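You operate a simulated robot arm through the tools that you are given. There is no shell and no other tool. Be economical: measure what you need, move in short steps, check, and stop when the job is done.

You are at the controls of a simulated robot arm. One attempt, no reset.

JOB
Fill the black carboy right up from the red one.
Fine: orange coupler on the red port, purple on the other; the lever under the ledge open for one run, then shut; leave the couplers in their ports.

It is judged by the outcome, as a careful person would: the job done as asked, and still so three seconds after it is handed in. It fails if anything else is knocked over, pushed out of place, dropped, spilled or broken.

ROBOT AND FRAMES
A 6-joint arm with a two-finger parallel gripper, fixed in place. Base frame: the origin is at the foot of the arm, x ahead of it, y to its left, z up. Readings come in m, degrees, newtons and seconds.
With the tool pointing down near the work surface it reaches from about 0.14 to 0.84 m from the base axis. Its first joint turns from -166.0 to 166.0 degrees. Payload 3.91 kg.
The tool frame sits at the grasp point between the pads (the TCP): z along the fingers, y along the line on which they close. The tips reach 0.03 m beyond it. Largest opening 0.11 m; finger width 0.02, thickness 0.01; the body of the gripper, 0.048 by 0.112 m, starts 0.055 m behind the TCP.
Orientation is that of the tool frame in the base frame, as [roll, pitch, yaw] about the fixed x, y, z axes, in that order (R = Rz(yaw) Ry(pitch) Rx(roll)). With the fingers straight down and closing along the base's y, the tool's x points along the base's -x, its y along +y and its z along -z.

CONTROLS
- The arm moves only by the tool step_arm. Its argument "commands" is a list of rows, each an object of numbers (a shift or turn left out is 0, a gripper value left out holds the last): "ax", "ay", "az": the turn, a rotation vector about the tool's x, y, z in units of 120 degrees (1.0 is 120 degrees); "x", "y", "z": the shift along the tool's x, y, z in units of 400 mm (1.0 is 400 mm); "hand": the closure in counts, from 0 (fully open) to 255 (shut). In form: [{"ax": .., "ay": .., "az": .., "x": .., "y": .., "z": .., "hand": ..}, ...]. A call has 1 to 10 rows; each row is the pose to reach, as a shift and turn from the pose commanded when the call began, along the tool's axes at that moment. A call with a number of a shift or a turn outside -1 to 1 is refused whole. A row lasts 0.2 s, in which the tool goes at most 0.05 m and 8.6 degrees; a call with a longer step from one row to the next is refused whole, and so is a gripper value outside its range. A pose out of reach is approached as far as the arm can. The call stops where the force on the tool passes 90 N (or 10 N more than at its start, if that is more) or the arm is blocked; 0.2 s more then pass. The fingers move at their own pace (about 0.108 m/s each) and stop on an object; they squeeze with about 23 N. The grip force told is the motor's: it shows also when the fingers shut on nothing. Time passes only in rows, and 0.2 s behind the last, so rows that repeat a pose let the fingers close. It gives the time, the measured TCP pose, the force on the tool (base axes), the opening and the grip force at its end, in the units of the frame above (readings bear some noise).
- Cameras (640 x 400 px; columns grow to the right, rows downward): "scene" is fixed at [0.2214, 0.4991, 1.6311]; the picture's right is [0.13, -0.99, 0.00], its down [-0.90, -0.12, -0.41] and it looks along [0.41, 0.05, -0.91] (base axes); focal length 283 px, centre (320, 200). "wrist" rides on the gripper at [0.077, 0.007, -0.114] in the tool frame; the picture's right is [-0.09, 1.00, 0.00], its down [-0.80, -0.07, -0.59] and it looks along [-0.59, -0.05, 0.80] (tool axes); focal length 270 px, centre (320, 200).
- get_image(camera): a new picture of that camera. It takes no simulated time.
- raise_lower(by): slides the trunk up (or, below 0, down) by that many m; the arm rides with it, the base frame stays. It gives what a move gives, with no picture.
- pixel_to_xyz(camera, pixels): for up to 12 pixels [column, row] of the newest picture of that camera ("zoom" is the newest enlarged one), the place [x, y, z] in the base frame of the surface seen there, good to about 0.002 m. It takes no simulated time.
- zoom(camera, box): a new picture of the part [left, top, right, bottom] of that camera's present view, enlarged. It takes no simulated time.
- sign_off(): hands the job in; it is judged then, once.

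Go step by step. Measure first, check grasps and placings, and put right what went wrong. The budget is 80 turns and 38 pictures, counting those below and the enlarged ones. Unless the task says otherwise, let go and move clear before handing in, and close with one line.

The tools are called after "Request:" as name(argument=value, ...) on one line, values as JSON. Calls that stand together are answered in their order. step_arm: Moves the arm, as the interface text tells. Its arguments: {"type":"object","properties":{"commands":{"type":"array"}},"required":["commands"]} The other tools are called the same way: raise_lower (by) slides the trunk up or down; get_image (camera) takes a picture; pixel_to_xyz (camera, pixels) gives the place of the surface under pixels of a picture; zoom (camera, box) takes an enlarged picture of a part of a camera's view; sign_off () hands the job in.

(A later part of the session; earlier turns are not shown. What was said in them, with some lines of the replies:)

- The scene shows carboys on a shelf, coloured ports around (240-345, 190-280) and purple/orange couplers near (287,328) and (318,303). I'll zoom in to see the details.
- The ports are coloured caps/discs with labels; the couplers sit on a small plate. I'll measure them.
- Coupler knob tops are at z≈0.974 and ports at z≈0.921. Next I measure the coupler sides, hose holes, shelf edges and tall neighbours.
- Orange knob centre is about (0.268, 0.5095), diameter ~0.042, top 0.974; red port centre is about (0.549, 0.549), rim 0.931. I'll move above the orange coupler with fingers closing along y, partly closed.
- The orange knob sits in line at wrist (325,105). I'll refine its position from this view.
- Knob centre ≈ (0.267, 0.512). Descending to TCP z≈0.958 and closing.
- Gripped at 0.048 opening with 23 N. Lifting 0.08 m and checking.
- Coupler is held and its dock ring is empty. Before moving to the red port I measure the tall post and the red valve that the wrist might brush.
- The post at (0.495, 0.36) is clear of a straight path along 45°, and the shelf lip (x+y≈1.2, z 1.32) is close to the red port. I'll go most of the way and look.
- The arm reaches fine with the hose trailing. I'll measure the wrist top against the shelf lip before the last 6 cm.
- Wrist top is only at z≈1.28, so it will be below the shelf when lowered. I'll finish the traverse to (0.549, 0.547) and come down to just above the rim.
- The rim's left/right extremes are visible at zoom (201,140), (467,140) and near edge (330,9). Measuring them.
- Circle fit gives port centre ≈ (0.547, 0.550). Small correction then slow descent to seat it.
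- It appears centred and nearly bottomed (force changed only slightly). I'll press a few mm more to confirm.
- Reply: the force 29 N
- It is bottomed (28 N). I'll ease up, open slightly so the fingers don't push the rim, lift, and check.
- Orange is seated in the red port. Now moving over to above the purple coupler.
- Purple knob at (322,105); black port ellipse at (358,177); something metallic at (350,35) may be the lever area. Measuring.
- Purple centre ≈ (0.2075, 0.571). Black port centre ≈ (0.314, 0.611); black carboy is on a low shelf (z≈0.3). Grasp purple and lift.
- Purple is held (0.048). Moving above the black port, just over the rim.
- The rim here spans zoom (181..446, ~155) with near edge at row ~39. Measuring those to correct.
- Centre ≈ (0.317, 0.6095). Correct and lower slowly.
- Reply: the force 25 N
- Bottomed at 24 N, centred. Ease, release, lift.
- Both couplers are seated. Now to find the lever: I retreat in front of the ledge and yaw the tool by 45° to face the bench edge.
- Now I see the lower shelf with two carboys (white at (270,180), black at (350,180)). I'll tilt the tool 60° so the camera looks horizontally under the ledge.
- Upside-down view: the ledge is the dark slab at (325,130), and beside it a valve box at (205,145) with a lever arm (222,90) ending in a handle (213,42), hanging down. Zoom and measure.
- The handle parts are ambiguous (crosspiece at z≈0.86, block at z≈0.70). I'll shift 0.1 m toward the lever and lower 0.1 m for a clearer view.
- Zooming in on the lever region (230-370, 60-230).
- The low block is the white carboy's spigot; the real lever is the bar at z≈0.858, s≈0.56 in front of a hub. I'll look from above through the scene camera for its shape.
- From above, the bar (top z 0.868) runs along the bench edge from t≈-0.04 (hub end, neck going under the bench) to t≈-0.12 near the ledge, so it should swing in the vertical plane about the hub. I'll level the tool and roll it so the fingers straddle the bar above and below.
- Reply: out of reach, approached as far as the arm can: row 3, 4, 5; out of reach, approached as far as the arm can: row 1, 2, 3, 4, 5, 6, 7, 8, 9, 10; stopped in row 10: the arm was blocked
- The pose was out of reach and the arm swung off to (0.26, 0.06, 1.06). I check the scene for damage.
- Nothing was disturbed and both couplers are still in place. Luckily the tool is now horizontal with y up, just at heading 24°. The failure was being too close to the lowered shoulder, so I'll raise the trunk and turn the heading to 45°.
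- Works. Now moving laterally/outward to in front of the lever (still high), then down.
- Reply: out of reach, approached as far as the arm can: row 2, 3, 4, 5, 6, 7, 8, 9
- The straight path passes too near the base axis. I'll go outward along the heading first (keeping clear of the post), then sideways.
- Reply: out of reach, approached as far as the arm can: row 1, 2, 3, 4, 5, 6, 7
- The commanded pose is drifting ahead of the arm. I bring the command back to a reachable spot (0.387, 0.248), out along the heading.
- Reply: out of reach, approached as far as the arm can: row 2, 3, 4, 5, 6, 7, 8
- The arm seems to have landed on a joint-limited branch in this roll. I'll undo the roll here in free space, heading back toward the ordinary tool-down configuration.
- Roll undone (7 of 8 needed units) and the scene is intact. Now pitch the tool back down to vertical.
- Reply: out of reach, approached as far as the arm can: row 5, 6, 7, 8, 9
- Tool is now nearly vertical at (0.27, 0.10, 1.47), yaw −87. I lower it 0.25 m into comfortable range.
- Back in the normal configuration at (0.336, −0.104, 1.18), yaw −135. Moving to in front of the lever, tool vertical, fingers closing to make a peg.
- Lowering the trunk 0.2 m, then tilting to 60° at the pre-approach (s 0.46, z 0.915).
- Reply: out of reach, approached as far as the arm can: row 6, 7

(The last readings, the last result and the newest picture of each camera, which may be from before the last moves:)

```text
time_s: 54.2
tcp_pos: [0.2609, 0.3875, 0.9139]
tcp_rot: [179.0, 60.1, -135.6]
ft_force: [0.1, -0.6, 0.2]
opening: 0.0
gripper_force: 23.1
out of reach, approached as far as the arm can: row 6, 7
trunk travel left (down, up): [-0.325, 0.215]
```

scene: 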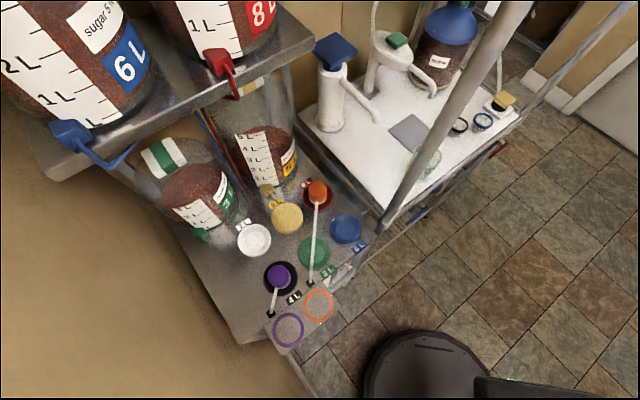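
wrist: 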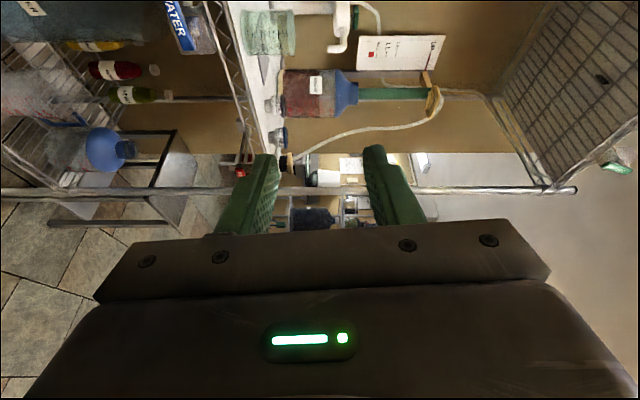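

In place at s=0.459, z=0.914. Advancing so the peg sits just above the bar, then look.

Request:
step_arm(commands=[{"x": -0.036, "z": 0.062}, {"x": -0.072, "z": 0.124}, {"x": -0.107, "z": 0.185}, {"x": -0.107, "z": 0.185}])

Request:
get_image(camera="wrist")

```text
time_s: 55.2
tcp_pos: [0.3226, 0.4492, 0.9165]
tcp_rot: [179.1, 60.1, -135.7]
ft_force: [0.8, -0.5, 0.5]
opening: 0.0002
gripper_force: 22.9
trunk travel left (down, up): [-0.325, 0.215]
```

```text
6 pictures are left
```

wrist: 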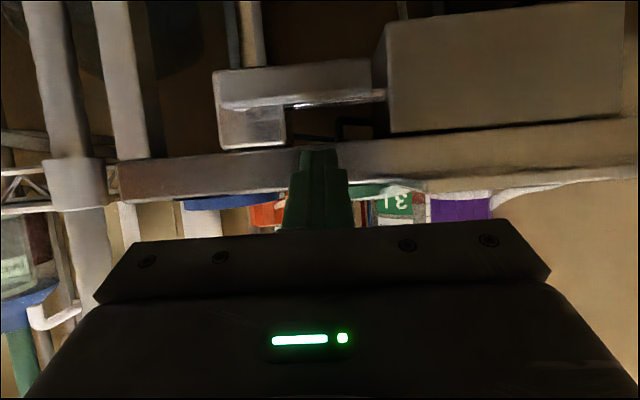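

The peg (col 320) sits right above the bar (215–370, row 85). I'll push down gently through the first ~30° and watch the force.

Request:
step_arm(commands=[{"x": 0.05, "z": 0.029, "y": 0.01}, {"x": 0.065, "z": 0.0375, "y": 0.014}, {"x": 0.08, "z": 0.046, "y": 0.018}, {"x": 0.095, "z": 0.055, "y": 0.02}, {"x": 0.108, "z": 0.0624, "y": 0.021}, {"x": 0.12, "z": 0.0694, "y": 0.021}, {"x": 0.12, "z": 0.0694, "y": 0.021}])

Request:
get_image(camera="wrist")

```text
time_s: 56.8
tcp_pos: [0.3177, 0.4555, 0.8607]
tcp_rot: [179.1, 60.1, -135.8]
ft_force: [0.1, 0.9, 0.1]
opening: 0.0
gripper_force: 22.8
trunk travel left (down, up): [-0.325, 0.215]
```

```text
5 pictures are left
```

wrist: 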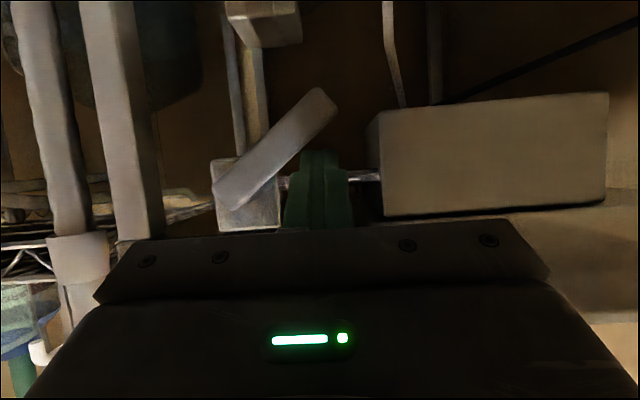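

The bar swung down ~42° freely. Continuing along the arc to fully open.

Request:
step_arm(commands=[{"y": -0.0075, "x": 0.028, "z": 0.016}, {"y": -0.025, "x": 0.056, "z": 0.0325}, {"y": -0.05, "x": 0.078, "z": 0.045}, {"y": -0.08, "x": 0.093, "z": 0.054}, {"y": -0.1, "x": 0.1, "z": 0.0575}])

Request:
get_image(camera="wrist")

```text
time_s: 58.0
tcp_pos: [0.3287, 0.4472, 0.8272]
tcp_rot: [-178.7, 60.7, -134.2]
ft_force: [-18.2, 24.4, 36.6]
opening: 0.0
gripper_force: 23.3
out of reach, approached as far as the arm can: row 3, 4, 5
trunk travel left (down, up): [-0.325, 0.215]
```

```text
4 pictures are left
```

wrist: 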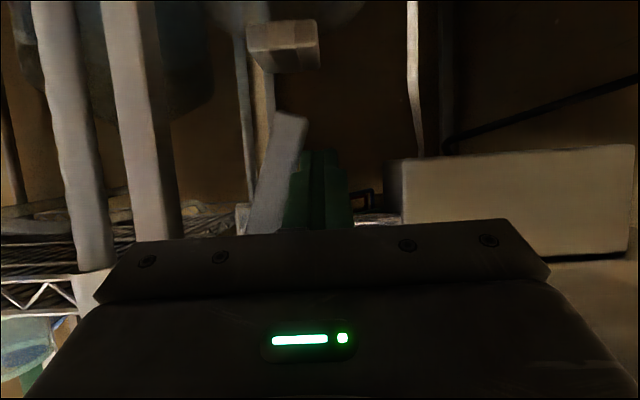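

The bar is now ~75° down and resisting at a stop (≈35 N), so it's open. I'll back off, and go look at the black carboy level while it runs.

Request:
step_arm(commands=[{"y": 0.03, "x": -0.02, "z": -0.01}, {"y": 0.03, "x": 0.03, "z": -0.1}, {"y": 0.03, "x": 0.09, "z": -0.2}, {"y": 0.03, "x": 0.13, "z": -0.28}, {"y": 0.03, "x": 0.13, "z": -0.28}])

Request:
step_arm(commands=[{"ay": 0.0625, "y": 0.03, "x": -0.02}, {"ay": 0.125, "y": 0.06, "x": -0.05}, {"ay": 0.1875, "y": 0.09, "x": -0.08}, {"ay": 0.25, "y": 0.13, "x": -0.11}, {"ay": 0.3125, "y": 0.17, "x": -0.13}, {"ay": 0.375, "y": 0.21, "x": -0.16}, {"ay": 0.4375, "y": 0.25, "x": -0.18}, {"ay": 0.47, "y": 0.28, "x": -0.2}, {"ay": 0.47, "y": 0.28, "x": -0.2}])

Request:
zoom(camera="wrist", box=[220, 0, 460, 230])

```text
time_s: 59.2
tcp_pos: [0.2306, 0.3752, 0.8471]
tcp_rot: [-179.7, 59.8, -135.0]
ft_force: [0.0, -0.4, -0.1]
opening: 0.0001
gripper_force: 23.0
out of reach, approached as far as the arm can: row 3, 4, 5
trunk travel left (down, up): [-0.325, 0.215]
```

```text
time_s: 61.2
tcp_pos: [0.1785, 0.4814, 0.9176]
tcp_rot: [179.6, 3.6, -134.8]
ft_force: [0.7, 0.3, 1.1]
opening: 0.0002
gripper_force: 23.1
trunk travel left (down, up): [-0.325, 0.215]
```

```text
1.74 times, centred on (340, 115) of wrist
```

zoom: 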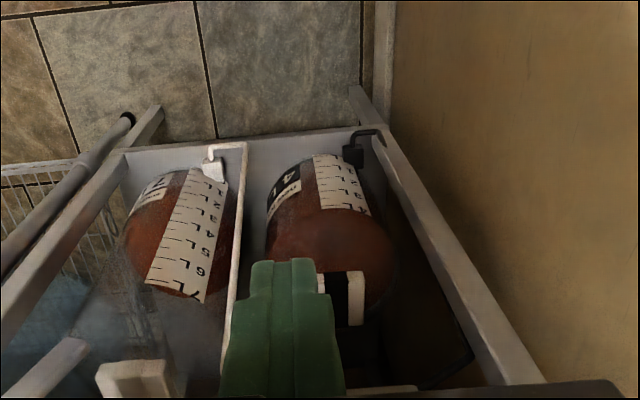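

The black carboy's liquid surface appears to reach its top 4 L mark (365,212). I check surface and mark heights (no time cost).

Request:
pixel_to_xyz(camera="zoom", pixels=[[330, 230], [290, 250], [370, 240], [367, 211], [350, 195], [345, 180], [340, 260], [270, 220], [200, 295], [180, 285]])

Request:
zoom(camera="wrist", box=[310, 50, 390, 130])

```text
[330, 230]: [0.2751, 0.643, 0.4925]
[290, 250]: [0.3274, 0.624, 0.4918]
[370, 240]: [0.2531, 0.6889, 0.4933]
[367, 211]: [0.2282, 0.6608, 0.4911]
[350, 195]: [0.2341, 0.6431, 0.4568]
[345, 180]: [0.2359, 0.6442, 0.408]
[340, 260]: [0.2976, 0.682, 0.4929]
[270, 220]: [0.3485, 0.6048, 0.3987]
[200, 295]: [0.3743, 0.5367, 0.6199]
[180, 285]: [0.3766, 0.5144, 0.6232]
```

```text
5.00 times, centred on (350, 90) of wrist
```

zoom: 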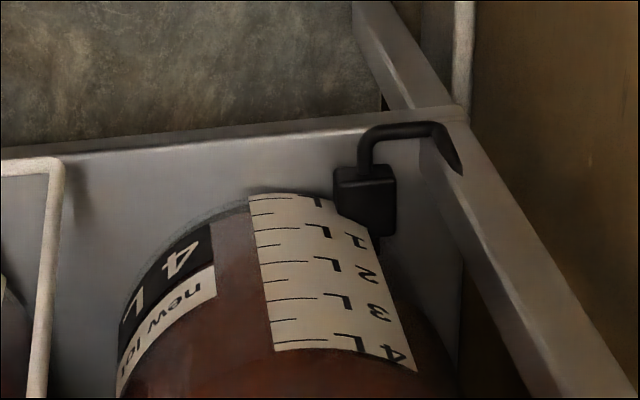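

Liquid sits exactly on the 4 L line (z 0.4925): it is full. Now back to shut the lever: first to the pre-approach on the far (+t) side of the bar.

Request:
step_arm(commands=[{"y": -0.07, "x": 0.01}, {"ay": -0.065, "y": -0.14, "x": 0.01}, {"ay": -0.13, "y": -0.21, "x": 0.01}, {"ay": -0.195, "y": -0.28, "x": 0.01}, {"ay": -0.26, "y": -0.35, "x": 0.01}, {"ay": -0.325, "y": -0.42, "x": 0.01}, {"ay": -0.39, "y": -0.485, "x": 0.01}, {"ay": -0.43, "y": -0.485, "x": 0.01}, {"ay": -0.47, "y": -0.485, "x": 0.01}, {"ay": -0.47, "y": -0.485, "x": 0.01}])

Request:
raise_lower(by=-0.1)

```text
time_s: 63.4
tcp_pos: [0.2838, 0.3648, 0.9098]
tcp_rot: [179.5, 60.1, -135.6]
ft_force: [0.1, 1.1, -0.1]
opening: 0.0001
gripper_force: 23.4
out of reach, approached as far as the arm can: row 6, 7, 8, 9, 10
trunk travel left (down, up): [-0.325, 0.215]
```

```text
time_s: 64.7
tcp_pos: [0.2832, 0.3639, 0.8101]
tcp_rot: [179.5, 60.1, -135.7]
ft_force: [-0.6, 0.0, 0.4]
opening: 0.0
gripper_force: 23.2
trunk travel left (down, up): [-0.225, 0.315]
```

At s=0.458, t=−0.057, z=0.81. Step forward a little while moving sideways clear of the bar, then forward beside it.

Request:
step_arm(commands=[{"x": -0.025, "z": 0.0433, "y": -0.03}, {"x": -0.05, "z": 0.0866, "y": -0.08}, {"x": -0.05, "z": 0.0866, "y": -0.115}, {"x": -0.08, "z": 0.137, "y": -0.115}, {"x": -0.108, "z": 0.187, "y": -0.115}, {"x": -0.108, "z": 0.187, "y": -0.115}])

Request:
get_image(camera="wrist")

```text
time_s: 66.1
tcp_pos: [0.3351, 0.4163, 0.8038]
tcp_rot: [-179.4, 59.2, -135.0]
ft_force: [-57.5, -31.1, -6.2]
opening: 0.0
gripper_force: 22.9
out of reach, approached as far as the arm can: row 1, 2, 3, 4, 5, 6
trunk travel left (down, up): [-0.225, 0.315]
```

```text
1 pictures are left
```

wrist: 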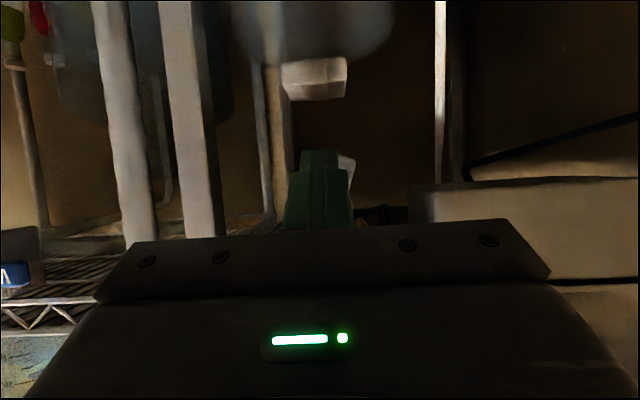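

The peg tip is pressing on the bar's front (−57 N), since the sideways move was out of reach. I back off, tilt the tool to ~40° (wrist further out), then shift sideways.

Request:
step_arm(commands=[{"x": 0.0375, "z": -0.065}, {"x": 0.0375, "z": -0.065, "ay": 0.06}, {"x": 0.0375, "z": -0.065, "ay": 0.12}, {"x": 0.0375, "z": -0.065, "ay": 0.167}, {"x": 0.0375, "z": -0.065, "ay": 0.167, "y": -0.06}, {"x": 0.0375, "z": -0.065, "ay": 0.167, "y": -0.115}, {"x": 0.0375, "z": -0.065, "ay": 0.167, "y": -0.115}])

```text
time_s: 67.7
tcp_pos: [0.3543, 0.3661, 0.807]
tcp_rot: [179.6, 39.9, -135.4]
ft_force: [-0.1, 0.6, -0.9]
opening: 0.0
gripper_force: 23.0
trunk travel left (down, up): [-0.225, 0.315]
```

Reached s=0.509, t=−0.008, tilt 40°, clear of the bar. Now forward beside it and sweep toward −t to start closing.

Request:
step_arm(commands=[{"x": -0.05, "z": 0.029}, {"x": -0.101, "z": 0.0587}, {"x": -0.101, "z": 0.0587, "y": 0.04}, {"x": -0.101, "z": 0.0587, "y": 0.075}, {"x": -0.101, "z": 0.0587, "y": 0.111}, {"x": -0.101, "z": 0.0587, "y": 0.148}, {"x": -0.101, "z": 0.0587, "y": 0.148}])

```text
time_s: 69.3
tcp_pos: [0.3435, 0.4411, 0.8144]
tcp_rot: [179.6, 40.0, -135.4]
ft_force: [0.6, 0.3, 1.0]
opening: 0.0001
gripper_force: 23.3
trunk travel left (down, up): [-0.225, 0.315]
```

Swept to t=−0.069 with no resistance (bar ≈45°). Continuing the arc upward while tilting back to 60° to stay clear of the ledge.

Request:
step_arm(commands=[{"x": -0.002, "z": -0.014, "y": 0.03, "ay": -0.06}, {"x": -0.014, "z": -0.04, "y": 0.055, "ay": -0.12}, {"x": -0.037, "z": -0.067, "y": 0.065, "ay": -0.167}, {"x": -0.046, "z": -0.079, "y": 0.065, "ay": -0.167}, {"x": -0.0545, "z": -0.088, "y": 0.065, "ay": -0.167}, {"x": -0.0545, "z": -0.088, "y": 0.065, "ay": -0.167}])

```text
time_s: 70.7
tcp_pos: [0.3216, 0.4517, 0.8456]
tcp_rot: [179.6, 58.7, -135.4]
ft_force: [-3.7, -15.8, -63.7]
opening: 0.0
gripper_force: 23.0
out of reach, approached as far as the arm can: row 1, 2
trunk travel left (down, up): [-0.225, 0.315]
```

The bar is at its stop (64 N downward reaction at z 0.846). Ease off, retract, and verify with the last picture.

Request:
step_arm(commands=[{"x": 0.026, "z": 0.0155}, {"x": 0.065, "z": -0.045}, {"x": 0.105, "z": -0.105}, {"x": 0.13, "z": -0.155}, {"x": 0.13, "z": -0.155}])

Request:
get_image(camera="wrist")

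```text
time_s: 71.9
tcp_pos: [0.264, 0.3984, 0.8423]
tcp_rot: [179.4, 60.1, -135.8]
ft_force: [0.4, 0.0, 0.2]
opening: 0.0
gripper_force: 23.2
trunk travel left (down, up): [-0.225, 0.315]
```

```text
0 pictures are left
```

wrist: 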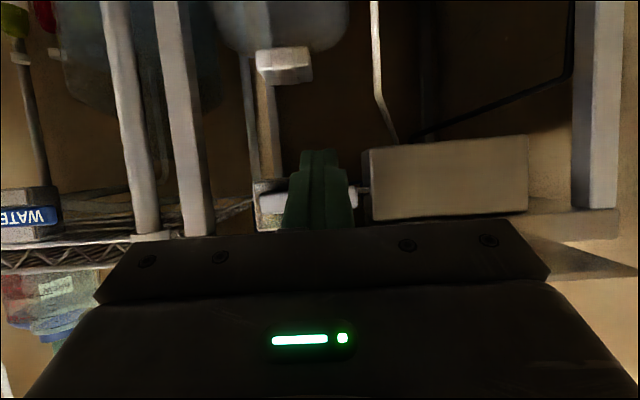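

The bar is visible horizontal at (265–285, 202) and (353, 197) behind the peg. I compare heights at both ends.

Request:
pixel_to_xyz(camera="wrist", pixels=[[268, 203], [278, 203], [353, 197], [353, 203], [353, 190], [272, 192], [272, 212], [353, 210]])

```text
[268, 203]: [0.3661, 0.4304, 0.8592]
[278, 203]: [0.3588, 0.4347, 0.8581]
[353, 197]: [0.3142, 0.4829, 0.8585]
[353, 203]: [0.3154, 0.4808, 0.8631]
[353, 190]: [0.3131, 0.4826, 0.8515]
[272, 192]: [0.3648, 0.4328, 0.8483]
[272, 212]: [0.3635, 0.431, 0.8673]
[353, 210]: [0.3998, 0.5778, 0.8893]
```

Both ends of the bar sit at z≈0.858, the same as its original shut position, and the gripper is about 6 cm clear. Black reads 4 L and the couplers were seated when last seen, so I'm handing in.

Request:
sign_off()

```text
The job is handed in.
```

The black carboy is filled to its 4 L mark from the red one; the lever is shut again, with the orange coupler left in the red port and the purple in the black.
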